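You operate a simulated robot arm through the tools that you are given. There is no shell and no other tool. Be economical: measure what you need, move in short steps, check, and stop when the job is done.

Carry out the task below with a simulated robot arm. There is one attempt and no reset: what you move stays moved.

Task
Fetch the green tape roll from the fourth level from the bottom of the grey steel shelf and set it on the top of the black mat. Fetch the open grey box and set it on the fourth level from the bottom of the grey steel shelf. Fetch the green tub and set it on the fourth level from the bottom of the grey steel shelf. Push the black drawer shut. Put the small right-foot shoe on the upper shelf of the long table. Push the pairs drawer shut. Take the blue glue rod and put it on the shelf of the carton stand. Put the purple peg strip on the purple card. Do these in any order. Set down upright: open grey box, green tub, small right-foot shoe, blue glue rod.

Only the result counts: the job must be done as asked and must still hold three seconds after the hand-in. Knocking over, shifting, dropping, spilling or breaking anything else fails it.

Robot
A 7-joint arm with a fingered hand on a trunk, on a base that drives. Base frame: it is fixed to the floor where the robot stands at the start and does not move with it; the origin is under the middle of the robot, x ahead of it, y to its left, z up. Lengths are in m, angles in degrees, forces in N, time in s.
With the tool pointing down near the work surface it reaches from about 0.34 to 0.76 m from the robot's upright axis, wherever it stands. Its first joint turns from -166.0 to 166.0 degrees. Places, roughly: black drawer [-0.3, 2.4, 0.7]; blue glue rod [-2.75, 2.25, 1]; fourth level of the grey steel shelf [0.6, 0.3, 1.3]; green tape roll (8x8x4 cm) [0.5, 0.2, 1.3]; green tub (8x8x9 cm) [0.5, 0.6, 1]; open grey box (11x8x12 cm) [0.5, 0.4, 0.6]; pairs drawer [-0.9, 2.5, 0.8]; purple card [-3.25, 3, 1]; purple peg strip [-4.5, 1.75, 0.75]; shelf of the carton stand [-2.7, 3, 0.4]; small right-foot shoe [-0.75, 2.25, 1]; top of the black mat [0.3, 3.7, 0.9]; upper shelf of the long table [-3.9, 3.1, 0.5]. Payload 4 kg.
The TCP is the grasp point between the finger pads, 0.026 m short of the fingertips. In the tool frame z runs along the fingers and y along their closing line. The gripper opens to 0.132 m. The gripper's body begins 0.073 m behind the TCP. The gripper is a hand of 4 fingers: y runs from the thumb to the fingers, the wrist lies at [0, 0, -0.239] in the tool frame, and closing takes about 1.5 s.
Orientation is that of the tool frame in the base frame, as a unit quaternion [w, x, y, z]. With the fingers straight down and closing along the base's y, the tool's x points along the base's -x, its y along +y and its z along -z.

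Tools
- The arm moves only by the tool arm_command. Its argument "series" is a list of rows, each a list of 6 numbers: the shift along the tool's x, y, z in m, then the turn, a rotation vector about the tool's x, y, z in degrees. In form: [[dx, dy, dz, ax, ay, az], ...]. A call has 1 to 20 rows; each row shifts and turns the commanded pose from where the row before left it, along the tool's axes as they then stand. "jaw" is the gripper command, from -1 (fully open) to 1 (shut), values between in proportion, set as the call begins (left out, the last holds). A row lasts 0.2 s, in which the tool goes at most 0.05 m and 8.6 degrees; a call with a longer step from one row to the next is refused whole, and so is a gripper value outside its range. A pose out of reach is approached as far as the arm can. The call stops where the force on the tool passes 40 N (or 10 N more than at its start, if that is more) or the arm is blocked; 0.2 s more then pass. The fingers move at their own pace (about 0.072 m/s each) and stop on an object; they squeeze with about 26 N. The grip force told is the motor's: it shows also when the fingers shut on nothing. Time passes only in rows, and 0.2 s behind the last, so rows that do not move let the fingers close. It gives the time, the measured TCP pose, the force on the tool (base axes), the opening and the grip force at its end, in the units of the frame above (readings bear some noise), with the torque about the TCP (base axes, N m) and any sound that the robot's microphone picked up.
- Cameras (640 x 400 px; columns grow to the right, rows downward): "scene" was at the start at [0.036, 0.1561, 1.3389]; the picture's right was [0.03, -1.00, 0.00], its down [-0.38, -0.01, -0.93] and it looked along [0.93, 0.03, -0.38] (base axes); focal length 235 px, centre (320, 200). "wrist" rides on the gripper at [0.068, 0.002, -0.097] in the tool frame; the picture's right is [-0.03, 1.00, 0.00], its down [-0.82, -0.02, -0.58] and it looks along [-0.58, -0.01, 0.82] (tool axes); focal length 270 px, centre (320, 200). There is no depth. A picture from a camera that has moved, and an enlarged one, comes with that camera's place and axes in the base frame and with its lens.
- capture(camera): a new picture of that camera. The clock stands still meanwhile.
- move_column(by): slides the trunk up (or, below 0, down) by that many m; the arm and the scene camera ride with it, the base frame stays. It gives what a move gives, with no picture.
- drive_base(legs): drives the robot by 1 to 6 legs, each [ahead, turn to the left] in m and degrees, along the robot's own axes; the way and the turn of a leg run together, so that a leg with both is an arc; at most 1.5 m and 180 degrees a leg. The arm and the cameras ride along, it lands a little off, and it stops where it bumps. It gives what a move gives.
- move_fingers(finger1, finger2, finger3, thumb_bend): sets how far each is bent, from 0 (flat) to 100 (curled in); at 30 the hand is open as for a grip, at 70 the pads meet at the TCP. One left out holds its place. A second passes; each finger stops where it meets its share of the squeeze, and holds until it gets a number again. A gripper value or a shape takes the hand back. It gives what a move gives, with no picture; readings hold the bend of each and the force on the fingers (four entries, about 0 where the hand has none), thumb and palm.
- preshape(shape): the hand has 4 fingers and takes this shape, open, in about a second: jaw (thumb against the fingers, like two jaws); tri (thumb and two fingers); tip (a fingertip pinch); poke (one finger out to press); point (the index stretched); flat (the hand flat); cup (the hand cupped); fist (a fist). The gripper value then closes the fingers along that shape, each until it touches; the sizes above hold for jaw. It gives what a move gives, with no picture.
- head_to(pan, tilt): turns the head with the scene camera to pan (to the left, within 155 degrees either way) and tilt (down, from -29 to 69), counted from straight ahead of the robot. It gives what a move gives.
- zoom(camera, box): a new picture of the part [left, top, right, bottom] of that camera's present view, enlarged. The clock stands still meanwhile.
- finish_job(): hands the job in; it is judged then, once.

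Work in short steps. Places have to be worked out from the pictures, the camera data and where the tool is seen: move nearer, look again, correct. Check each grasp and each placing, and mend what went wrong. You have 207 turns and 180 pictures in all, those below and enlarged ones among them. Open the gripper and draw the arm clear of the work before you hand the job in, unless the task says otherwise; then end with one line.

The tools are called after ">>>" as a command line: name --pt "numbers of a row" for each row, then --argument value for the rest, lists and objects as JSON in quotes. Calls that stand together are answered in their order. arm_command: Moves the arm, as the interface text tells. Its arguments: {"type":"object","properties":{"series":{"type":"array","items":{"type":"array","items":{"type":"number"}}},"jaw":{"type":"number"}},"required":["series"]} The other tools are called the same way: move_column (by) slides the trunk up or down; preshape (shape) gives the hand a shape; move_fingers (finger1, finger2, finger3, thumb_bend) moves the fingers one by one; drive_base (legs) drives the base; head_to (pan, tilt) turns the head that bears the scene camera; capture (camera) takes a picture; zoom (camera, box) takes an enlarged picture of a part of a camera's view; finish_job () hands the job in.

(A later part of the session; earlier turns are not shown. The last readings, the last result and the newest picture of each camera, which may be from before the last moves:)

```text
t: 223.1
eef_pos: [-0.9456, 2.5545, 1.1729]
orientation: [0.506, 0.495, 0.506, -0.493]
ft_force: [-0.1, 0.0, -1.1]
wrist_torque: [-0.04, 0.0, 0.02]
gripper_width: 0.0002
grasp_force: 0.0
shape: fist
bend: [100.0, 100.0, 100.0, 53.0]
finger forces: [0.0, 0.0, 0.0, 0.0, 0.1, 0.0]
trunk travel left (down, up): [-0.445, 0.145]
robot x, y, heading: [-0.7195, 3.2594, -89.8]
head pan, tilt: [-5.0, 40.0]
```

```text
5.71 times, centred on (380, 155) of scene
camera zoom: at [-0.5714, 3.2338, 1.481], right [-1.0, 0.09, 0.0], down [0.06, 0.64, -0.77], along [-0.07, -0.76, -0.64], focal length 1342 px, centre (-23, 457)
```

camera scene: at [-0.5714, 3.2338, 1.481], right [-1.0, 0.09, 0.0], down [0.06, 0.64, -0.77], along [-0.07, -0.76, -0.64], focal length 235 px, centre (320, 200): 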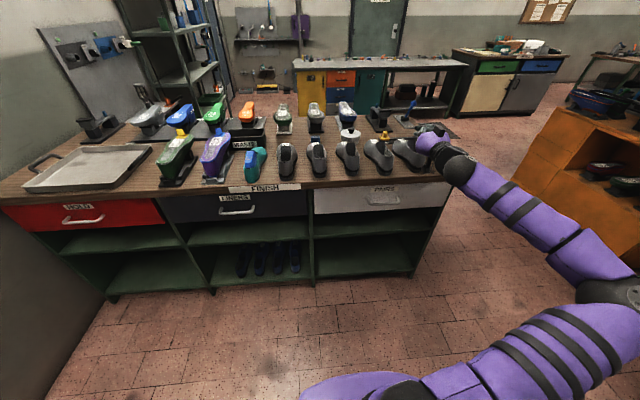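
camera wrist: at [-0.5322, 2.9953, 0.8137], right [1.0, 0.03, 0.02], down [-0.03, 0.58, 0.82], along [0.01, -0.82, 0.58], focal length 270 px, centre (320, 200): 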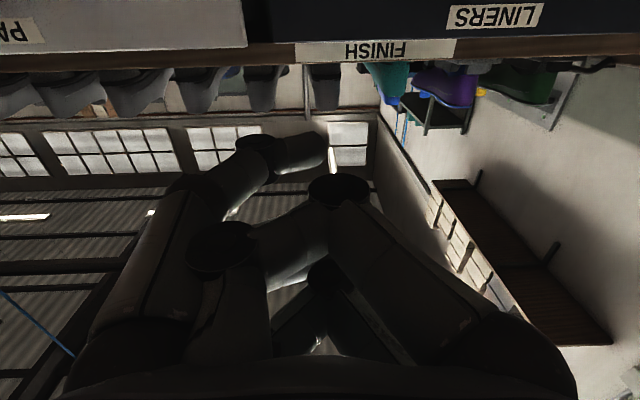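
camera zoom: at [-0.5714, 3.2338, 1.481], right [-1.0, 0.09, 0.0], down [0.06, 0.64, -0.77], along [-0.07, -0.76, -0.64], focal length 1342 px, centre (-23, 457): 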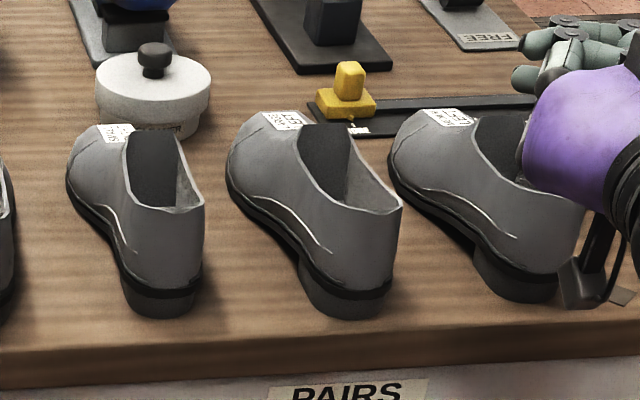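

Labels sit on the toes (far side). I need the wrist camera above them: retract, pitch the tool downward, restore jaw shape.

>>> arm_command --pt "0 0.02 -0.04 0 0 0" --pt "0 0.03 -0.04 0 0 0" --pt "0 0.03 -0.04 0 0 0" --pt "0 0.03 -0.04 0 0 0" --pt "0 0.03 -0.03 0 0 0" --pt "0 0.03 0 0 7.5 0" --pt "0 0.03 0 0 7.5 0" --pt "0 0 0 0 7.5 0" --pt "0 0 0 0 7.5 0" --pt "0 0 0 0 7.5 0" --pt "0 0 0 0 7.5 0" --pt "0 0 0 0 7.5 0" --pt "0 0 0 0 7.5 0" --pt "0 0 0 0 7.5 0" --pt "0 0 0 0 7.5 0" --pt "0 0 0 0 0 0"

>>> preshape --shape "jaw"

>>> capture --camera "wrist"

>>> capture --camera "scene"

```text
t: 226.5
eef_pos: [-0.7507, 2.7491, 1.1738]
orientation: [0.092, 0.693, 0.709, -0.09]
ft_force: [0.2, 0.2, -0.6]
wrist_torque: [-0.01, -0.01, -0.01]
gripper_width: 0.0
grasp_force: 0.0
shape: fist
bend: [100.0, 100.0, 100.0, 53.0]
finger forces: [0.1, 0.0, 0.1, 0.0, 0.0, 0.0]
trunk travel left (down, up): [-0.445, 0.145]
robot x, y, heading: [-0.7219, 3.2577, -89.9]
head pan, tilt: [-5.0, 40.0]
```

```text
t: 227.4
eef_pos: [-0.7497, 2.7485, 1.1732]
orientation: [0.092, 0.693, 0.709, -0.091]
ft_force: [-0.1, 0.3, 0.1]
wrist_torque: [0.02, 0.0, 0.0]
gripper_width: 0.132
grasp_force: 0.0
shape: jaw
bend: [30.0, 30.0, 30.0, 30.0]
finger forces: [0.0, 0.0, 0.0, 0.0, 0.0, 0.1]
trunk travel left (down, up): [-0.445, 0.145]
robot x, y, heading: [-0.7204, 3.2574, -90.1]
head pan, tilt: [-5.0, 40.0]
```

```text
96 pictures are left
camera wrist: at [-0.7508, 2.8388, 1.2498], right [1.0, 0.0, 0.01], down [-0.01, -0.64, 0.77], along [0.0, -0.77, -0.64], focal length 270 px, centre (320, 200)
```

wrist: 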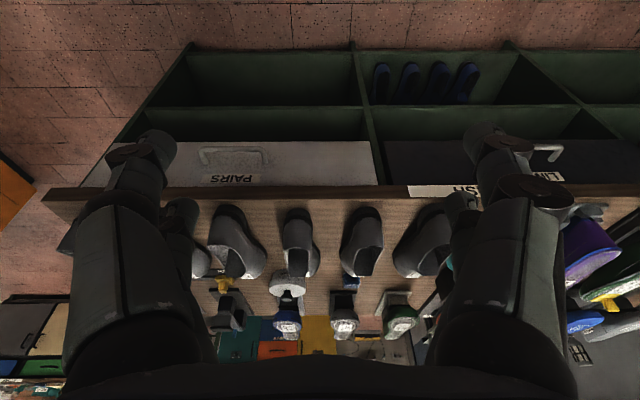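

```text
95 pictures are left
camera scene: at [-0.5713, 3.2338, 1.481], right [-1.0, 0.09, 0.0], down [0.06, 0.64, -0.77], along [-0.07, -0.76, -0.64], focal length 235 px, centre (320, 200)
```

scene: 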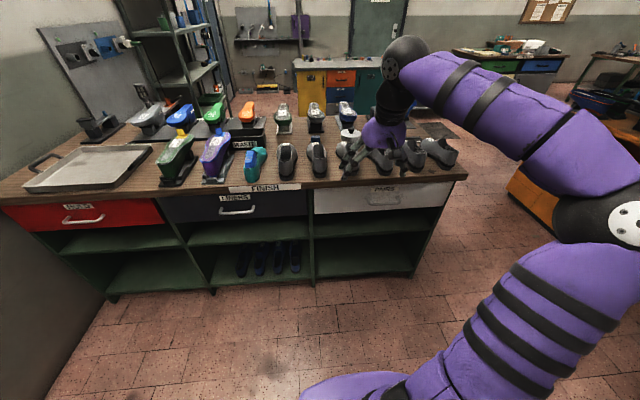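

Drive forward 0.28 m so the wrist camera looks down on the toes.

>>> drive_base --legs '[[0.28, 0]]'

>>> zoom --camera "wrist" --box '[150, 60, 500, 280]'

```text
t: 229.3
eef_pos: [-0.7496, 2.4664, 1.1739]
orientation: [0.093, 0.693, 0.709, -0.09]
ft_force: [-0.8, -0.7, -0.6]
wrist_torque: [0.02, 0.01, 0.0]
gripper_width: 0.1318
grasp_force: 0.1
shape: jaw
bend: [30.0, 30.0, 30.0, 30.0]
finger forces: [0.0, 0.0, 0.0, 0.0, 0.0, 0.1]
trunk travel left (down, up): [-0.445, 0.145]
robot x, y, heading: [-0.7172, 2.9784, -90.0]
head pan, tilt: [-5.0, 40.0]
```

```text
1.82 times, centred on (325, 170) of wrist
camera zoom: at [-0.7503, 2.5571, 1.2498], right [1.0, 0.0, 0.01], down [0.0, -0.64, 0.77], along [0.01, -0.77, -0.64], focal length 491 px, centre (311, 254)
```

zoom: 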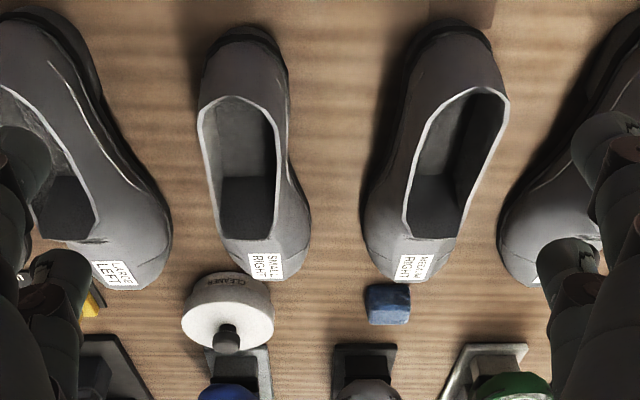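

The "SMALL RIGHT" shoe is the one at x≈-0.79, heel toward us (y 2.14–2.40). I pitch to ~55°, part-close the jaw and line up behind its heel.

>>> arm_command --pt "0 -0.02 0 0 -8 0" --pt "0 -0.02 0 0 -8 0" --pt "0 0 0 0 -8 0" --pt "0 0 0 0 -8 0" --pt "0 0 0 0 -8 0" --pt "0 0 0 0 0 0" --jaw -0.4

>>> capture --camera "wrist"

>>> capture --camera "scene"

```text
t: 230.7
eef_pos: [-0.7893, 2.467, 1.1732]
orientation: [0.331, 0.62, 0.635, -0.322]
ft_force: [-0.2, -0.2, 0.0]
wrist_torque: [0.0, -0.03, -0.03]
gripper_width: 0.0927
grasp_force: 0.1
shape: jaw
bend: [67.0, 67.0, 67.0, 58.0]
finger forces: [0.1, 0.0, 0.0, 0.0, 0.0, 0.1]
trunk travel left (down, up): [-0.445, 0.145]
robot x, y, heading: [-0.7208, 2.9783, -90.0]
head pan, tilt: [-5.0, 40.0]
```

```text
93 pictures are left
camera wrist: at [-0.7909, 2.5839, 1.1734], right [1.0, 0.01, 0.02], down [-0.02, 0.0, 1.0], along [0.01, -1.0, 0.0], focal length 270 px, centre (320, 200)
```

wrist: 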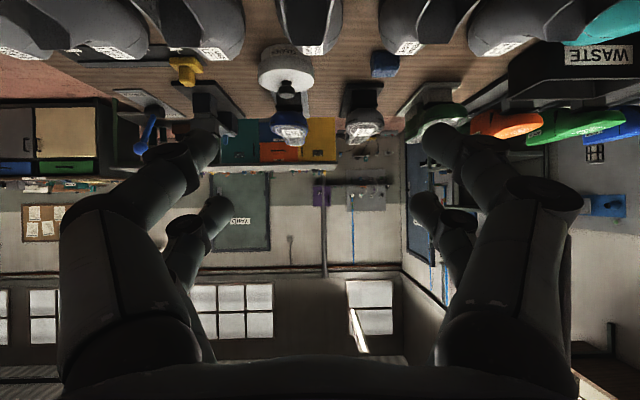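

```text
92 pictures are left
camera scene: at [-0.5715, 2.9527, 1.481], right [-1.0, 0.09, 0.0], down [0.06, 0.64, -0.77], along [-0.07, -0.76, -0.64], focal length 235 px, centre (320, 200)
```

scene: 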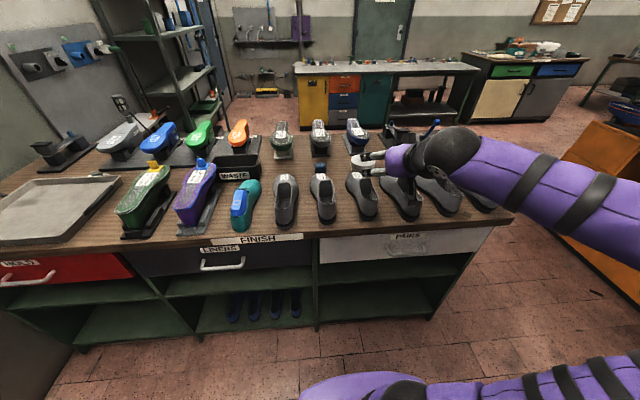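

I lower the trunk 0.14 to bring the hand level with the heel.

>>> move_column --by -0.14

>>> capture --camera "wrist"

>>> capture --camera "scene"

```text
t: 232.4
eef_pos: [-0.7889, 2.466, 1.0333]
orientation: [0.33, 0.62, 0.635, -0.323]
ft_force: [0.6, -0.6, 0.2]
wrist_torque: [0.0, -0.01, 0.02]
gripper_width: 0.0929
grasp_force: 0.0
shape: jaw
bend: [67.0, 67.0, 67.0, 58.0]
finger forces: [0.0, 0.0, 0.1, 0.0, 0.0, 0.0]
trunk travel left (down, up): [-0.305, 0.285]
robot x, y, heading: [-0.7192, 2.9757, -90.1]
head pan, tilt: [-5.0, 40.0]
```

```text
91 pictures are left
camera wrist: at [-0.7909, 2.5837, 1.0335], right [1.0, 0.01, 0.02], down [-0.02, 0.0, 1.0], along [0.01, -1.0, 0.0], focal length 270 px, centre (320, 200)
```

wrist: 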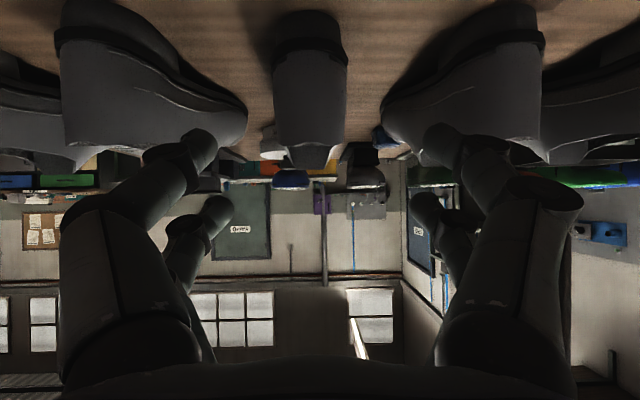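

```text
90 pictures are left
camera scene: at [-0.5714, 2.9526, 1.341], right [-1.0, 0.09, 0.0], down [0.06, 0.64, -0.77], along [-0.07, -0.76, -0.64], focal length 235 px, centre (320, 200)
```

scene: 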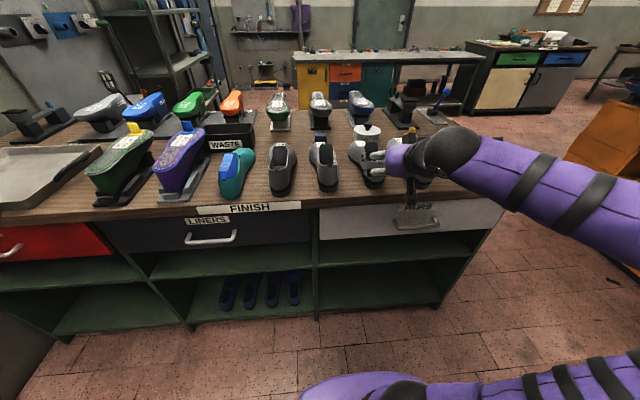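

Heel back at y≈2.385, x≈-0.793, height 0.89–1.01. I advance the hand around the heel.

>>> arm_command --pt "-0.013 -0.004 0 0 0 0" --pt "0 0 0.035 0 0 0" --pt "0 0 0.035 0 0 0" --pt "0 0 0.035 0 0 0" --pt "0 0 0 0 0 0"

>>> capture --camera "wrist"

>>> zoom --camera "scene" --box '[280, 110, 480, 235]'

```text
t: 233.6
eef_pos: [-0.7922, 2.3735, 0.9838]
orientation: [0.331, 0.62, 0.635, -0.322]
ft_force: [0.0, 0.1, 0.4]
wrist_torque: [-0.04, 0.0, 0.0]
gripper_width: 0.0926
grasp_force: 0.0
shape: jaw
bend: [67.0, 67.0, 67.0, 58.0]
finger forces: [0.0, 0.0, 0.0, 0.0, 0.0, 0.0]
trunk travel left (down, up): [-0.305, 0.285]
robot x, y, heading: [-0.7167, 2.9777, -90.2]
head pan, tilt: [-5.0, 40.0]
```

```text
89 pictures are left
camera wrist: at [-0.793, 2.4905, 0.983], right [1.0, 0.01, 0.02], down [-0.02, 0.0, 1.0], along [0.01, -1.0, 0.0], focal length 270 px, centre (320, 200)
```

wrist: 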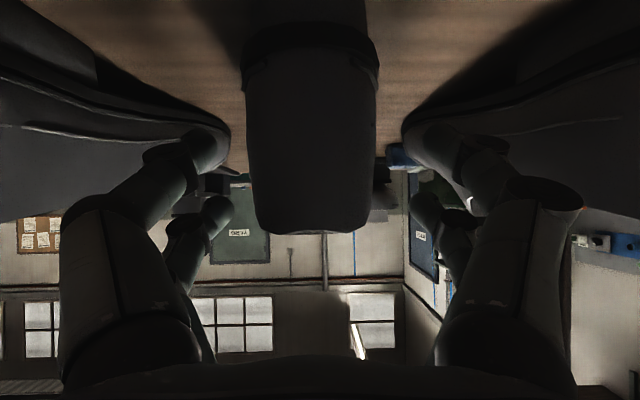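

```text
3.20 times, centred on (380, 172) of scene
camera zoom: at [-0.5713, 2.9524, 1.3409], right [-1.0, 0.09, 0.0], down [0.06, 0.64, -0.77], along [-0.07, -0.76, -0.64], focal length 752 px, centre (128, 288)
```

zoom: 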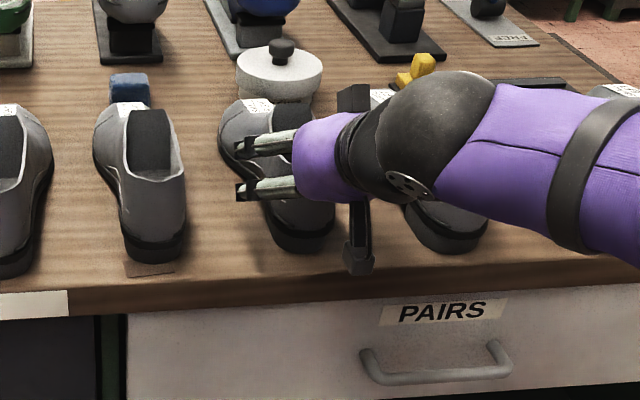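

Shoe is between the fingers, 4 mm left of centre. Advance the last 3 cm and close.

>>> arm_command --pt "0 -0.004 0.016 0 0 0" --pt "0 0 0.016 0 0 0" --pt "0 0 0 0 0 0"

>>> arm_command --pt "0 0 0 0 0 0" --pt "0 0 0 0 0 0" --pt "0 0 0 0 0 0" --pt "0 0 0 0 0 0" --pt "0 0 0 0 0 0" --jaw 0.7

>>> capture --camera "wrist"

```text
t: 234.4
eef_pos: [-0.7935, 2.347, 0.9647]
orientation: [0.33, 0.619, 0.635, -0.322]
ft_force: [0.7, -0.6, -0.2]
wrist_torque: [0.04, 0.01, -0.02]
gripper_width: 0.0927
grasp_force: 0.0
shape: jaw
bend: [67.0, 67.0, 67.0, 58.0]
finger forces: [0.0, 0.1, 0.0, 0.1, 0.1, 0.0]
trunk travel left (down, up): [-0.305, 0.285]
robot x, y, heading: [-0.7199, 2.9754, -90.2]
head pan, tilt: [-5.0, 40.0]
```

```text
t: 235.6
eef_pos: [-0.7949, 2.3473, 0.9657]
orientation: [0.33, 0.62, 0.635, -0.322]
ft_force: [-0.2, -0.3, 0.3]
wrist_torque: [0.01, 0.03, -0.04]
gripper_width: 0.0544
grasp_force: 26.3
shape: jaw
bend: [73.0, 73.0, 73.0, 70.0]
finger forces: [23.6, 23.6, 23.4, 0.1, 24.0, 0.1]
trunk travel left (down, up): [-0.305, 0.285]
robot x, y, heading: [-0.7203, 2.9785, -89.8]
head pan, tilt: [-5.0, 40.0]
```

```text
87 pictures are left
camera wrist: at [-0.7961, 2.4639, 0.9648], right [1.0, 0.01, 0.02], down [-0.02, 0.0, 1.0], along [0.01, -1.0, 0.0], focal length 270 px, centre (320, 200)
```

wrist: 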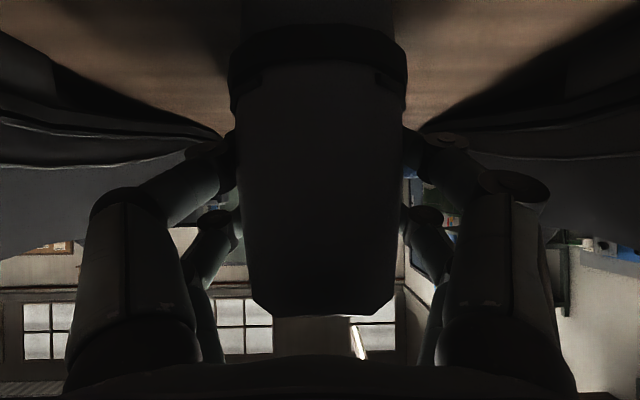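

Solid grip on all fingers. Lift via trunk and check.

>>> move_column --by 0.2

>>> capture --camera "wrist"

>>> capture --camera "scene"

```text
t: 237.8
eef_pos: [-0.7955, 2.3453, 1.1649]
orientation: [0.33, 0.62, 0.636, -0.321]
ft_force: [0.8, -0.9, -3.5]
wrist_torque: [0.29, 0.01, 0.0]
gripper_width: 0.0541
grasp_force: 26.0
shape: jaw
bend: [73.0, 73.0, 73.0, 70.0]
finger forces: [24.6, 23.8, 23.5, 0.1, 24.9, 0.1]
trunk travel left (down, up): [-0.505, 0.085]
robot x, y, heading: [-0.7216, 2.9748, -89.8]
head pan, tilt: [-5.0, 40.0]
```

```text
86 pictures are left
camera wrist: at [-0.7961, 2.4637, 1.1646], right [1.0, 0.01, 0.02], down [-0.02, 0.0, 1.0], along [0.01, -1.0, 0.0], focal length 270 px, centre (320, 200)
```

wrist: 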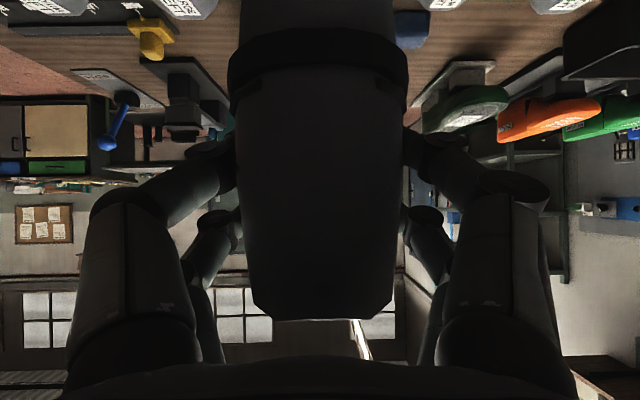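

```text
85 pictures are left
camera scene: at [-0.5714, 2.9521, 1.5409], right [-1.0, 0.09, 0.0], down [0.06, 0.64, -0.77], along [-0.07, -0.76, -0.64], focal length 235 px, centre (320, 200)
```

scene: 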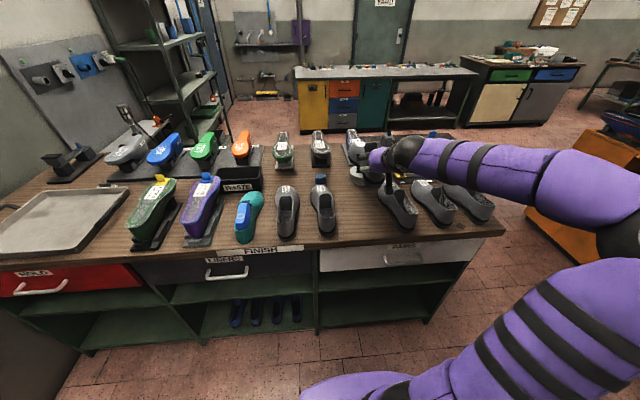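

Shoe lifted, others undisturbed. I back away, turn toward the carton stand / long table side, and look.

>>> drive_base --legs '[[-0.5, 0], [0, -90], [0.7, 0]]'

>>> head_to --pan -10 --tilt 20

>>> capture --camera "scene"

>>> head_to --pan 30 --tilt 20

>>> capture --camera "scene"

```text
t: 248.4
eef_pos: [-2.0478, 3.5486, 1.1642]
orientation: [0.006, 0.887, 0.01, -0.461]
ft_force: [0.0, -0.8, -3.5]
wrist_torque: [-0.02, -0.29, 0.0]
gripper_width: 0.0541
grasp_force: 25.7
shape: jaw
bend: [73.0, 73.0, 73.0, 70.0]
finger forces: [24.7, 23.8, 23.8, 0.1, 24.9, 0.0]
trunk travel left (down, up): [-0.505, 0.085]
robot x, y, heading: [-1.4158, 3.4744, 179.9]
head pan, tilt: [-5.0, 40.0]
```

```text
t: 249.2
eef_pos: [-2.0476, 3.5485, 1.1641]
orientation: [0.006, 0.888, 0.011, -0.46]
ft_force: [0.6, 0.3, -2.9]
wrist_torque: [-0.01, -0.28, 0.02]
gripper_width: 0.0541
grasp_force: 26.1
shape: jaw
bend: [73.0, 73.0, 73.0, 70.0]
finger forces: [24.7, 23.8, 23.8, 0.0, 24.7, 0.0]
trunk travel left (down, up): [-0.505, 0.085]
robot x, y, heading: [-1.415, 3.4771, 179.8]
head pan, tilt: [-10.0, 20.0]
```

```text
84 pictures are left
camera scene: at [-1.4459, 3.3377, 1.5723], right [0.17, 0.98, 0.0], down [0.34, -0.06, -0.94], along [-0.93, 0.16, -0.34], focal length 235 px, centre (320, 200)
```

scene: 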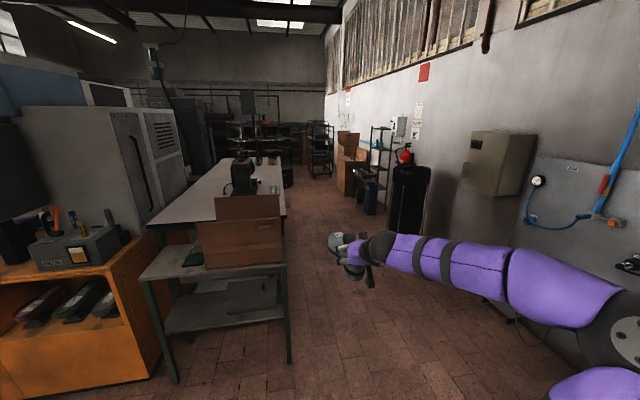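

```text
t: 250.3
eef_pos: [-2.0477, 3.5482, 1.1654]
orientation: [0.005, 0.887, 0.011, -0.461]
ft_force: [1.2, -0.1, -3.9]
wrist_torque: [0.03, -0.26, 0.01]
gripper_width: 0.054
grasp_force: 26.5
shape: jaw
bend: [73.0, 73.0, 73.0, 70.0]
finger forces: [24.7, 23.8, 23.7, 0.0, 24.9, 0.1]
trunk travel left (down, up): [-0.505, 0.085]
robot x, y, heading: [-1.416, 3.475, 179.9]
head pan, tilt: [30.0, 20.0]
```

```text
83 pictures are left
camera scene: at [-1.4349, 3.2751, 1.5724], right [-0.5, 0.87, 0.0], down [0.3, 0.17, -0.94], along [-0.81, -0.47, -0.34], focal length 235 px, centre (320, 200)
```

scene: 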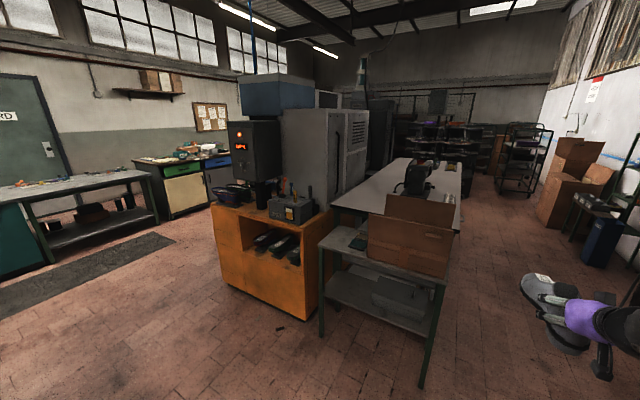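

The long table runs x≈-3 to -5 with its aisle side at y≈3.36. I go diagonally into the aisle (y≈4.15) and along it.

>>> drive_base --legs '[[0, -45], [0.95, 0], [0, 45], [1.0, 0]]'

>>> head_to --pan 45 --tilt 30

>>> capture --camera "scene"

>>> head_to --pan -10 --tilt 25

>>> capture --camera "scene"

```text
t: 264.5
eef_pos: [-3.7075, 4.2059, 1.1655]
orientation: [0.006, 0.887, 0.012, -0.461]
ft_force: [0.4, -0.1, -4.2]
wrist_torque: [0.0, -0.3, 0.0]
gripper_width: 0.0543
grasp_force: 26.1
shape: jaw
bend: [73.0, 73.0, 73.0, 70.0]
finger forces: [24.6, 23.9, 23.6, 0.0, 24.9, 0.1]
trunk travel left (down, up): [-0.505, 0.085]
robot x, y, heading: [-3.0766, 4.1332, -179.8]
head pan, tilt: [30.0, 20.0]
```

```text
t: 265.2
eef_pos: [-3.7074, 4.2043, 1.1641]
orientation: [0.005, 0.887, 0.011, -0.461]
ft_force: [-0.3, 0.3, -3.2]
wrist_torque: [0.01, -0.31, -0.02]
gripper_width: 0.0538
grasp_force: 25.8
shape: jaw
bend: [73.0, 73.0, 73.0, 70.0]
finger forces: [24.6, 23.8, 23.7, 0.0, 24.8, 0.0]
trunk travel left (down, up): [-0.505, 0.085]
robot x, y, heading: [-3.0781, 4.1301, -180.0]
head pan, tilt: [45.0, 30.0]
```

```text
82 pictures are left
camera scene: at [-3.0781, 3.9161, 1.5563], right [-0.71, 0.71, 0.0], down [0.35, 0.35, -0.87], along [-0.61, -0.61, -0.5], focal length 235 px, centre (320, 200)
```

scene: 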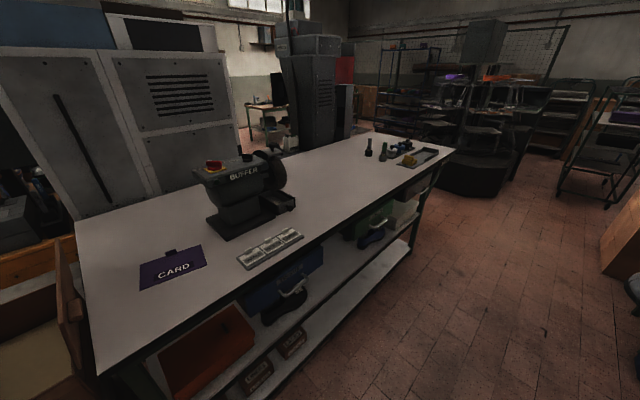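

```text
t: 266.5
eef_pos: [-3.7082, 4.205, 1.1645]
orientation: [0.007, 0.887, 0.013, -0.462]
ft_force: [0.8, -0.4, -3.8]
wrist_torque: [0.01, -0.31, 0.02]
gripper_width: 0.0542
grasp_force: 25.9
shape: jaw
bend: [73.0, 73.0, 73.0, 70.0]
finger forces: [24.6, 23.8, 23.7, 0.1, 24.7, 0.0]
trunk travel left (down, up): [-0.505, 0.085]
robot x, y, heading: [-3.0772, 4.1333, -179.7]
head pan, tilt: [-10.0, 25.0]
```

```text
81 pictures are left
camera scene: at [-3.105, 3.9959, 1.5643], right [0.17, 0.99, 0.0], down [0.42, -0.07, -0.91], along [-0.89, 0.15, -0.42], focal length 235 px, centre (320, 200)
```

scene: 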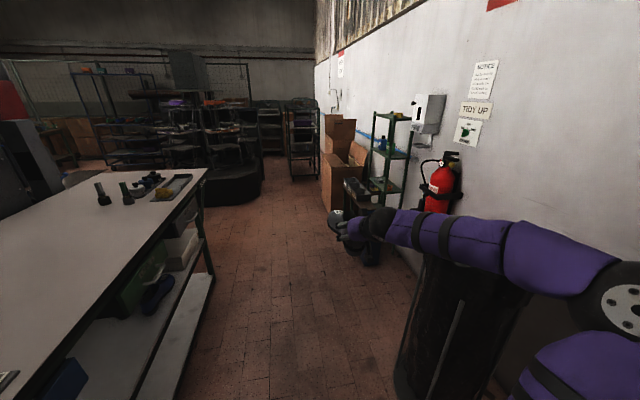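

I drive to x≈-3.9 and turn to face the long table.

>>> drive_base --legs '[[0.8, 0], [0, 90]]'

>>> head_to --pan 0 --tilt 40

>>> capture --camera "scene"

```text
t: 275.0
eef_pos: [-3.947, 3.4998, 1.1652]
orientation: [0.332, 0.616, 0.639, -0.32]
ft_force: [0.2, 0.1, -2.7]
wrist_torque: [0.29, 0.02, 0.0]
gripper_width: 0.0539
grasp_force: 26.0
shape: jaw
bend: [73.0, 73.0, 73.0, 70.0]
finger forces: [24.7, 23.7, 23.5, 0.0, 24.7, 0.0]
trunk travel left (down, up): [-0.505, 0.085]
robot x, y, heading: [-3.8764, 4.1311, -88.9]
head pan, tilt: [-10.0, 25.0]
```

```text
t: 275.8
eef_pos: [-3.9463, 3.4994, 1.1653]
orientation: [0.332, 0.616, 0.64, -0.319]
ft_force: [0.5, 0.1, -2.9]
wrist_torque: [0.29, 0.02, 0.01]
gripper_width: 0.0542
grasp_force: 26.3
shape: jaw
bend: [74.0, 73.0, 73.0, 70.0]
finger forces: [24.7, 23.7, 23.4, 0.0, 24.8, 0.0]
trunk travel left (down, up): [-0.505, 0.085]
robot x, y, heading: [-3.8799, 4.1341, -89.6]
head pan, tilt: [0.0, 40.0]
```

```text
80 pictures are left
camera scene: at [-3.7234, 4.109, 1.541], right [-1.0, -0.01, 0.0], down [-0.01, 0.64, -0.77], along [0.01, -0.77, -0.64], focal length 235 px, centre (320, 200)
```

scene: 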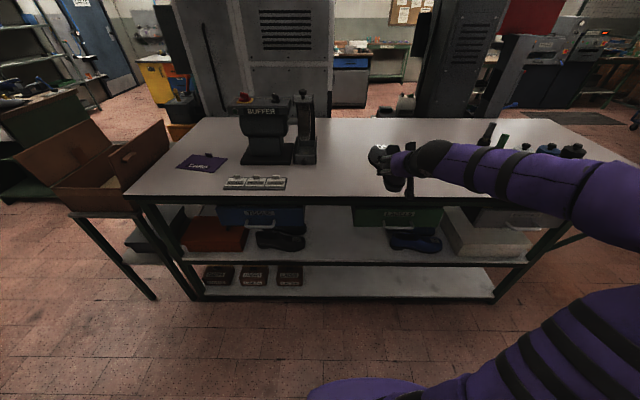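

Upper shelf has a free gap around x≈-3.79 (between shoes and bins). I retract the arm, shift to x≈-3.79, back 5 cm, then lower the trunk.

>>> arm_command --pt "0.0115 0.039 -0.0164 0 0 0" --pt "0.0115 0.039 -0.0164 0 0 0" --pt "0.0115 0.039 -0.0164 0 0 0" --pt "0.0115 0.039 -0.0164 0 0 0" --pt "0 0 0 0 0 0"

>>> drive_base --legs '[[-0.06, 0]]'

>>> capture --camera "scene"

```text
t: 277.0
eef_pos: [-3.7933, 3.5867, 1.165]
orientation: [0.332, 0.616, 0.639, -0.319]
ft_force: [0.9, 0.3, -2.9]
wrist_torque: [0.31, 0.02, 0.02]
gripper_width: 0.0539
grasp_force: 25.3
shape: jaw
bend: [74.0, 73.0, 73.0, 70.0]
finger forces: [24.9, 24.0, 23.9, 0.0, 25.0, 0.1]
trunk travel left (down, up): [-0.505, 0.085]
robot x, y, heading: [-3.8795, 4.1317, -89.4]
head pan, tilt: [0.0, 40.0]
```

```text
t: 278.0
eef_pos: [-3.7949, 3.6475, 1.1655]
orientation: [0.331, 0.615, 0.64, -0.319]
ft_force: [0.9, -0.2, -3.1]
wrist_torque: [0.31, -0.02, -0.01]
gripper_width: 0.0539
grasp_force: 26.1
shape: jaw
bend: [74.0, 73.0, 73.0, 70.0]
finger forces: [24.8, 24.0, 23.9, 0.0, 24.9, 0.1]
trunk travel left (down, up): [-0.505, 0.085]
robot x, y, heading: [-3.8785, 4.1947, -89.0]
head pan, tilt: [0.0, 40.0]
```

```text
79 pictures are left
camera scene: at [-3.724, 4.1707, 1.541], right [-1.0, -0.01, 0.0], down [-0.01, 0.64, -0.77], along [0.01, -0.77, -0.64], focal length 235 px, centre (320, 200)
```

scene: 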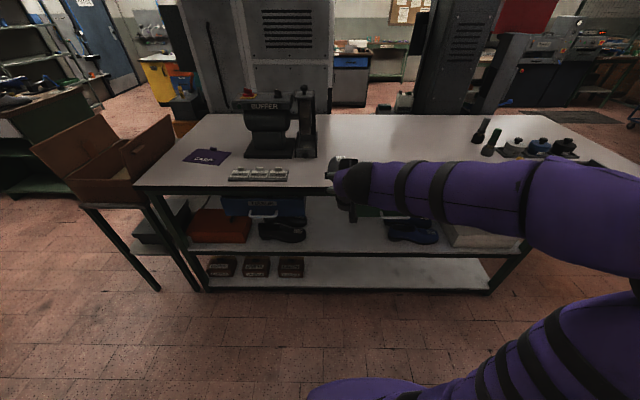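

Toe now clears the table edge. Lower the trunk 0.4 m.

>>> move_column --by -0.4

>>> head_to --pan 0 --tilt 25

>>> capture --camera "scene"

>>> capture --camera "wrist"

```text
t: 281.8
eef_pos: [-3.7942, 3.6481, 0.7651]
orientation: [0.332, 0.615, 0.641, -0.319]
ft_force: [-0.3, -0.2, -3.6]
wrist_torque: [0.31, 0.03, -0.01]
gripper_width: 0.054
grasp_force: 25.1
shape: jaw
bend: [74.0, 73.0, 73.0, 70.0]
finger forces: [24.8, 24.1, 23.8, 0.1, 25.0, 0.0]
trunk travel left (down, up): [-0.105, 0.485]
robot x, y, heading: [-3.8817, 4.1945, -89.3]
head pan, tilt: [0.0, 40.0]
```

```text
t: 282.6
eef_pos: [-3.7939, 3.6479, 0.7655]
orientation: [0.332, 0.615, 0.64, -0.319]
ft_force: [0.2, 0.6, -3.5]
wrist_torque: [0.32, 0.04, -0.02]
gripper_width: 0.0542
grasp_force: 25.9
shape: jaw
bend: [74.0, 73.0, 73.0, 70.0]
finger forces: [24.8, 24.0, 23.9, 0.0, 25.0, 0.1]
trunk travel left (down, up): [-0.105, 0.485]
robot x, y, heading: [-3.88, 4.1926, -89.2]
head pan, tilt: [0.0, 25.0]
```

```text
78 pictures are left
camera scene: at [-3.7239, 4.1638, 1.1642], right [-1.0, -0.01, 0.0], down [-0.01, 0.42, -0.91], along [0.01, -0.91, -0.42], focal length 235 px, centre (320, 200)
```

scene: 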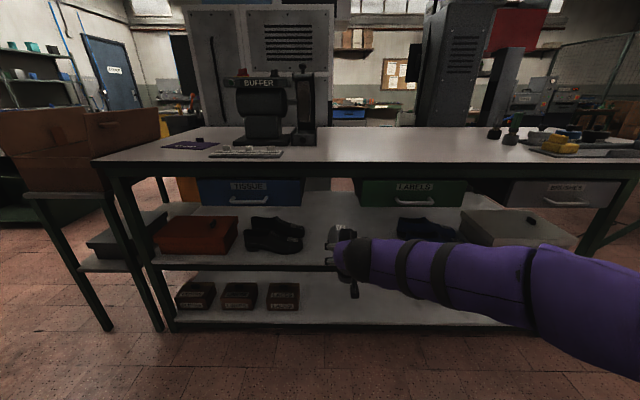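

```text
77 pictures are left
camera wrist: at [-3.797, 3.7655, 0.7646], right [1.0, 0.02, 0.02], down [-0.02, 0.0, 1.0], along [0.02, -1.0, 0.0], focal length 270 px, centre (320, 200)
```

wrist: 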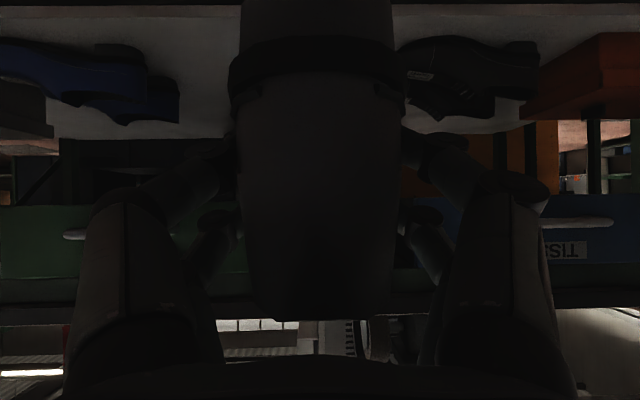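

The "bins" are hanging drawers (bottom z≈0.74); the gap between them is x≈-3.865 to -3.65. I zoom for precise shelf height.

>>> zoom --camera "scene" --box '[220, 150, 480, 312]'

```text
2.46 times, centred on (350, 231) of scene
camera zoom: at [-3.7239, 4.1638, 1.1642], right [-1.0, -0.01, 0.0], down [-0.01, 0.42, -0.91], along [0.01, -0.91, -0.42], focal length 578 px, centre (246, 124)
```

zoom: 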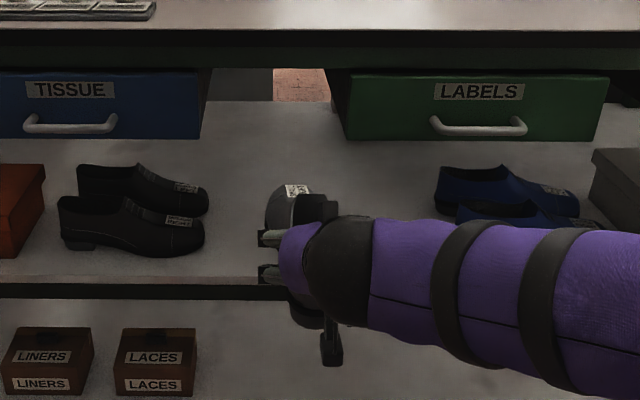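

Shelf ≈0.48; gap confirmed. I lower further and shift slightly to x≈-3.775.

>>> move_column --by -0.1

>>> arm_command --pt "0.0246 0.01 0.0172 0 0 0" --pt "0.0246 0.01 0.0172 0 0 0" --pt "0 0 0 0 0 0"

>>> capture --camera "wrist"

>>> zoom --camera "scene" --box '[220, 150, 480, 312]'

```text
t: 283.9
eef_pos: [-3.7947, 3.646, 0.6665]
orientation: [0.332, 0.615, 0.64, -0.319]
ft_force: [-0.2, -0.7, -3.0]
wrist_torque: [0.34, -0.02, -0.03]
gripper_width: 0.0541
grasp_force: 25.9
shape: jaw
bend: [74.0, 73.0, 73.0, 70.0]
finger forces: [24.8, 24.1, 23.9, 0.0, 25.0, 0.0]
trunk travel left (down, up): [-0.005, 0.585]
robot x, y, heading: [-3.8816, 4.1915, -89.2]
head pan, tilt: [0.0, 25.0]
```

```text
t: 284.7
eef_pos: [-3.7738, 3.649, 0.6035]
orientation: [0.331, 0.616, 0.64, -0.318]
ft_force: [-0.3, -0.2, -2.9]
wrist_torque: [0.27, 0.01, -0.03]
gripper_width: 0.0543
grasp_force: 26.2
shape: jaw
bend: [74.0, 73.0, 73.0, 70.0]
finger forces: [24.9, 24.1, 23.8, 0.0, 25.1, 0.0]
trunk travel left (down, up): [-0.005, 0.585]
robot x, y, heading: [-3.8791, 4.1929, -89.2]
head pan, tilt: [0.0, 25.0]
```

```text
75 pictures are left
camera wrist: at [-3.7771, 3.767, 0.6034], right [1.0, 0.02, 0.02], down [-0.02, 0.0, 1.0], along [0.02, -1.0, 0.0], focal length 270 px, centre (320, 200)
```

wrist: 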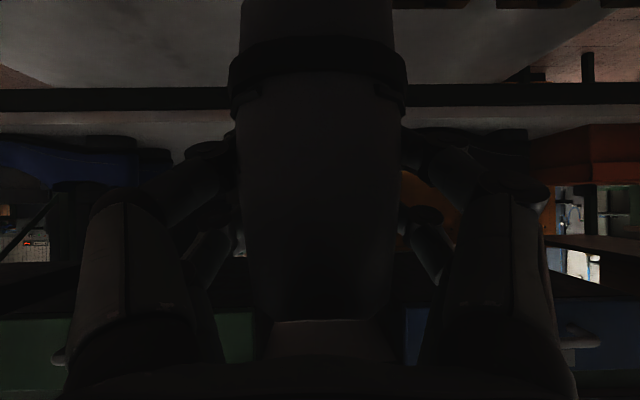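

```text
2.46 times, centred on (350, 231) of scene
camera zoom: at [-3.7239, 4.1639, 1.0643], right [-1.0, -0.01, 0.0], down [-0.01, 0.42, -0.91], along [0.01, -0.91, -0.42], focal length 578 px, centre (246, 124)
```

zoom: 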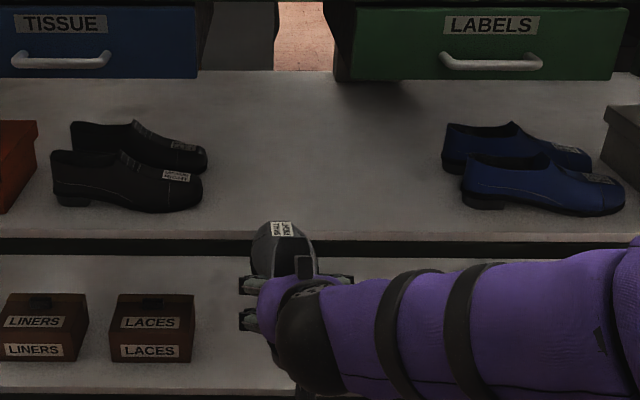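

Shelf top ≈0.465; shoe sole ≈0.53. The forearm lies sideways, so I use little base travel: drive 0.2 m, then extend with the arm while watching the drawers.

>>> drive_base --legs '[[0.2, 0]]'

>>> capture --camera "scene"

```text
t: 286.3
eef_pos: [-3.7709, 3.4477, 0.6042]
orientation: [0.332, 0.615, 0.64, -0.319]
ft_force: [0.0, 0.2, -4.7]
wrist_torque: [0.29, 0.02, 0.02]
gripper_width: 0.0541
grasp_force: 25.9
shape: jaw
bend: [74.0, 73.0, 73.0, 70.0]
finger forces: [25.0, 24.1, 23.9, 0.0, 25.0, 0.1]
trunk travel left (down, up): [-0.005, 0.585]
robot x, y, heading: [-3.8802, 3.9934, -89.0]
head pan, tilt: [0.0, 25.0]
```

```text
73 pictures are left
camera scene: at [-3.7209, 3.9626, 1.0642], right [-1.0, -0.02, 0.0], down [-0.01, 0.42, -0.91], along [0.01, -0.91, -0.42], focal length 235 px, centre (320, 200)
```

scene: 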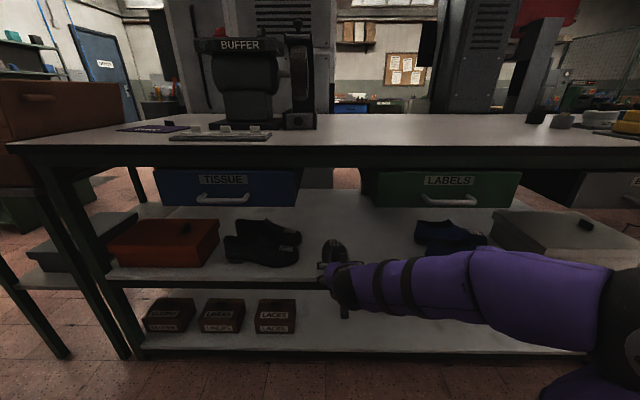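

>>> arm_command --pt "-0.0201 0 0.0287 0 0 0" --pt "-0.0201 0 0.0287 0 0 0" --pt "-0.0201 0 0.0287 0 0 0" --pt "0 0 0 0 0 0"

>>> capture --camera "scene"

>>> capture --camera "wrist"

```text
t: 287.3
eef_pos: [-3.7666, 3.3427, 0.6027]
orientation: [0.332, 0.615, 0.641, -0.318]
ft_force: [0.5, -0.3, -3.8]
wrist_torque: [0.33, 0.01, -0.02]
gripper_width: 0.0543
grasp_force: 25.8
shape: jaw
bend: [74.0, 73.0, 73.0, 70.0]
finger forces: [24.9, 24.0, 23.9, 0.0, 25.0, 0.0]
trunk travel left (down, up): [-0.005, 0.585]
robot x, y, heading: [-3.8811, 3.9917, -89.0]
head pan, tilt: [0.0, 25.0]
```

```text
72 pictures are left
camera scene: at [-3.7209, 3.9626, 1.0642], right [-1.0, -0.02, 0.0], down [-0.01, 0.42, -0.91], along [0.01, -0.91, -0.42], focal length 235 px, centre (320, 200)
```

scene: 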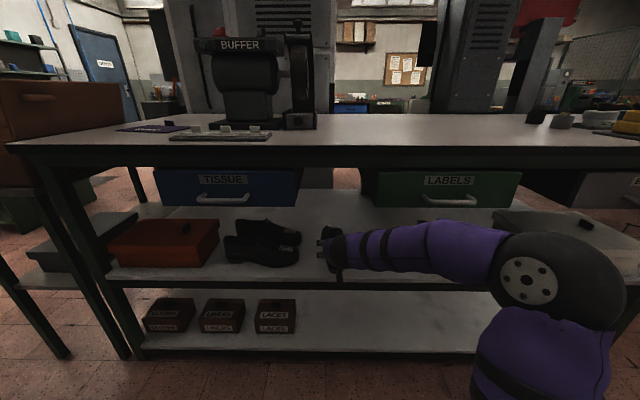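

```text
71 pictures are left
camera wrist: at [-3.7697, 3.4608, 0.6025], right [1.0, 0.03, 0.02], down [-0.02, 0.0, 1.0], along [0.03, -1.0, 0.0], focal length 270 px, centre (320, 200)
```

wrist: 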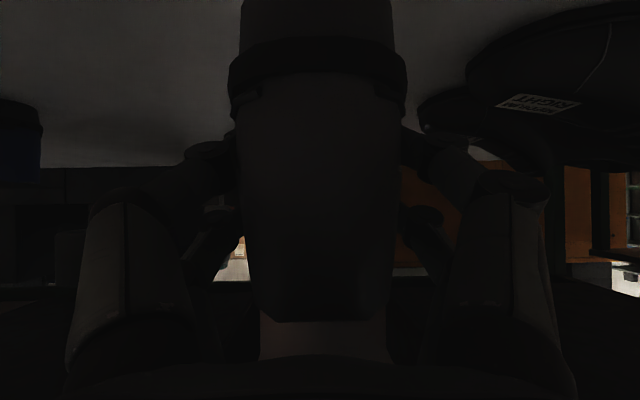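

I shift 2 cm away from the black shoes, extend to y≈3.29 and lower toward the shelf.

>>> arm_command --pt "-0.0158 -0.012 0.0225 0 0 0" --pt "-0.0158 -0.012 0.0225 0 0 0" --pt "0.0164 0 0.0115 0 0 0" --pt "0.0164 0 0.0115 0 0 0" --pt "0 0 0 0 0 0"

>>> capture --camera "scene"

>>> capture --camera "wrist"

```text
t: 288.5
eef_pos: [-3.7881, 3.2875, 0.5633]
orientation: [0.332, 0.615, 0.64, -0.319]
ft_force: [-1.2, -0.3, -2.6]
wrist_torque: [0.29, 0.0, 0.0]
gripper_width: 0.0539
grasp_force: 26.6
shape: jaw
bend: [74.0, 73.0, 73.0, 70.0]
finger forces: [24.8, 24.0, 23.9, 0.0, 25.1, 0.0]
trunk travel left (down, up): [-0.005, 0.585]
robot x, y, heading: [-3.8721, 3.994, -89.1]
head pan, tilt: [0.0, 25.0]
```

```text
70 pictures are left
camera scene: at [-3.7209, 3.9625, 1.0642], right [-1.0, -0.02, 0.0], down [-0.01, 0.42, -0.91], along [0.01, -0.91, -0.42], focal length 235 px, centre (320, 200)
```

scene: 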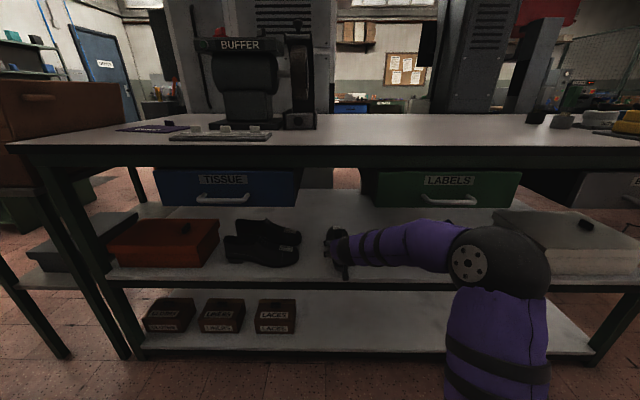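

```text
69 pictures are left
camera wrist: at [-3.7914, 3.405, 0.5626], right [1.0, 0.03, 0.02], down [-0.02, 0.0, 1.0], along [0.03, -1.0, 0.0], focal length 270 px, centre (320, 200)
```

wrist: 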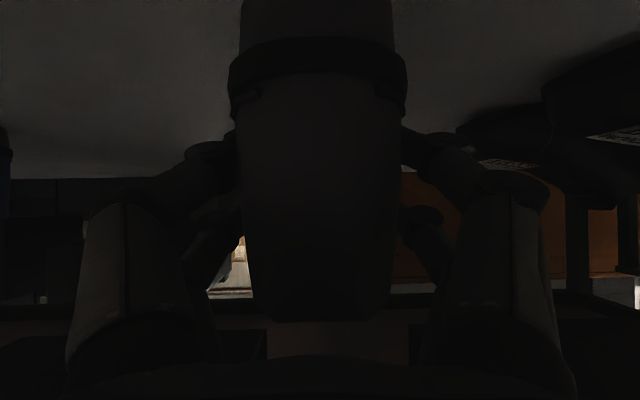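

Lower in small steps to contact.

>>> arm_command --pt "0.0066 0 0.0046 0 0 0" --pt "0.0066 0 0.0046 0 0 0" --pt "0 0 0 0 0 0"

>>> arm_command --pt "0.0033 0 0.0023 0 0 0" --pt "0.0033 0 0.0023 0 0 0" --pt "0 0 0 0 0 0"

>>> arm_command --pt "0.0033 0 0.0023 0 0 0" --pt "0.0025 0 0.0017 0 0 0" --pt "0 0 0 0 0 0"

```text
t: 289.3
eef_pos: [-3.7872, 3.287, 0.5469]
orientation: [0.332, 0.615, 0.64, -0.32]
ft_force: [0.2, 0.2, -1.4]
wrist_torque: [-0.02, 0.02, -0.01]
gripper_width: 0.0542
grasp_force: 26.3
shape: jaw
bend: [73.0, 73.0, 73.0, 70.0]
finger forces: [24.7, 24.4, 24.2, 0.0, 24.9, 0.1]
trunk travel left (down, up): [-0.005, 0.585]
robot x, y, heading: [-3.8763, 3.9938, -89.1]
head pan, tilt: [0.0, 25.0]
```

```text
t: 290.1
eef_pos: [-3.7887, 3.2866, 0.5439]
orientation: [0.334, 0.614, 0.639, -0.323]
ft_force: [-1.8, 1.8, 24.5]
wrist_torque: [-0.39, -0.01, -0.09]
gripper_width: 0.054
grasp_force: 25.7
shape: jaw
bend: [74.0, 74.0, 73.0, 70.0]
finger forces: [24.6, 26.0, 25.8, 0.1, 25.9, 0.1]
trunk travel left (down, up): [-0.005, 0.585]
robot x, y, heading: [-3.8745, 3.9959, -89.1]
head pan, tilt: [0.0, 25.0]
```

```text
t: 290.6
eef_pos: [-3.7881, 3.2849, 0.5441]
orientation: [0.337, 0.611, 0.637, -0.326]
ft_force: [-0.4, 1.1, 15.7]
wrist_torque: [-0.19, 0.0, -0.02]
gripper_width: 0.0544
grasp_force: 25.9
shape: jaw
bend: [74.0, 74.0, 73.0, 70.0]
finger forces: [26.3, 27.1, 27.1, 0.0, 26.5, 0.0]
trunk travel left (down, up): [-0.005, 0.585]
robot x, y, heading: [-3.8757, 3.9908, -89.0]
head pan, tilt: [0.0, 25.0]
stopped in row 2: the force on the tool passed its limit at 42 N (the readings are from after the stop); the commanded pose is now the measured one
```

Shoe is down. I open partly and retreat along the tool axis.

>>> arm_command --pt "0 0 0 0 0 0" --pt "0 0 0 0 0 0" --pt "0 0 0 0 0 0" --pt "0 0 0 0 0 0" --pt "0 0 0 0 0 0" --jaw -0.5

>>> arm_command --pt "0 0 -0.02 0 0 0" --pt "0.006 0 -0.04 0 0 0" --pt "0.006 0 -0.04 0 0 0" --pt "0.01 0 -0.04 0 0 0" --pt "0.01 0 -0.04 0 0 0" --pt "0 0 0 0 0 0"

>>> capture --camera "scene"

>>> capture --camera "wrist"

```text
t: 291.8
eef_pos: [-3.788, 3.2867, 0.5399]
orientation: [0.334, 0.614, 0.638, -0.323]
ft_force: [0.5, 0.5, -0.5]
wrist_torque: [0.0, 0.0, 0.01]
gripper_width: 0.0986
grasp_force: 0.1
shape: jaw
bend: [64.0, 64.0, 64.0, 51.0]
finger forces: [0.1, 0.0, 0.0, 0.0, 0.1, 0.1]
trunk travel left (down, up): [-0.005, 0.585]
robot x, y, heading: [-3.879, 3.9935, -89.0]
head pan, tilt: [0.0, 25.0]
```

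```text
t: 293.2
eef_pos: [-3.7942, 3.4516, 0.6149]
orientation: [0.335, 0.613, 0.638, -0.323]
ft_force: [0.3, 0.2, 0.2]
wrist_torque: [0.0, 0.0, -0.01]
gripper_width: 0.0989
grasp_force: 0.1
shape: jaw
bend: [64.0, 64.0, 64.0, 51.0]
finger forces: [0.0, 0.0, 0.0, 0.0, 0.0, 0.0]
trunk travel left (down, up): [-0.005, 0.585]
robot x, y, heading: [-3.8753, 3.991, -89.3]
head pan, tilt: [0.0, 25.0]
```

```text
68 pictures are left
camera scene: at [-3.721, 3.9628, 1.0643], right [-1.0, -0.02, 0.0], down [-0.01, 0.42, -0.91], along [0.01, -0.91, -0.42], focal length 235 px, centre (320, 200)
```

scene: 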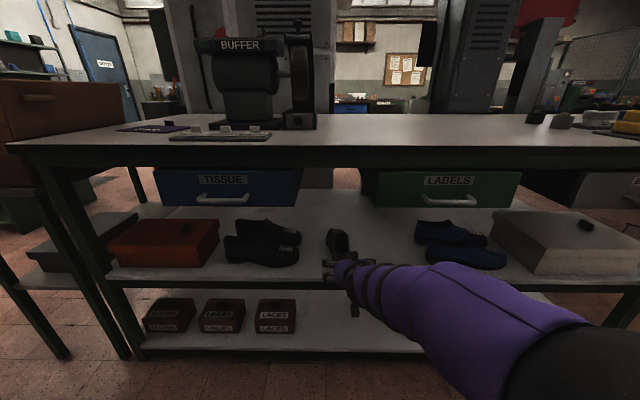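

```text
67 pictures are left
camera wrist: at [-3.7969, 3.5696, 0.6142], right [1.0, 0.02, 0.02], down [-0.02, 0.01, 1.0], along [0.02, -1.0, 0.01], focal length 270 px, centre (320, 200)
```

wrist: 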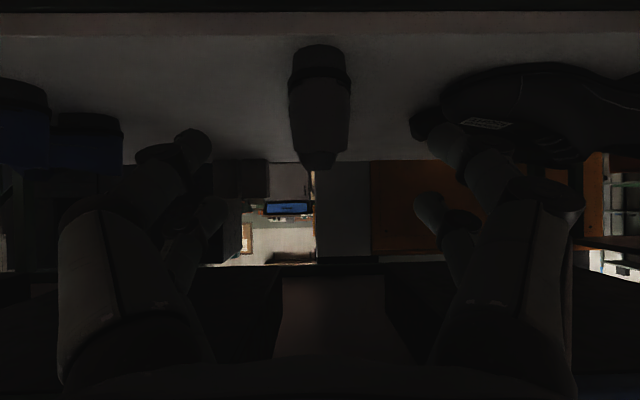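

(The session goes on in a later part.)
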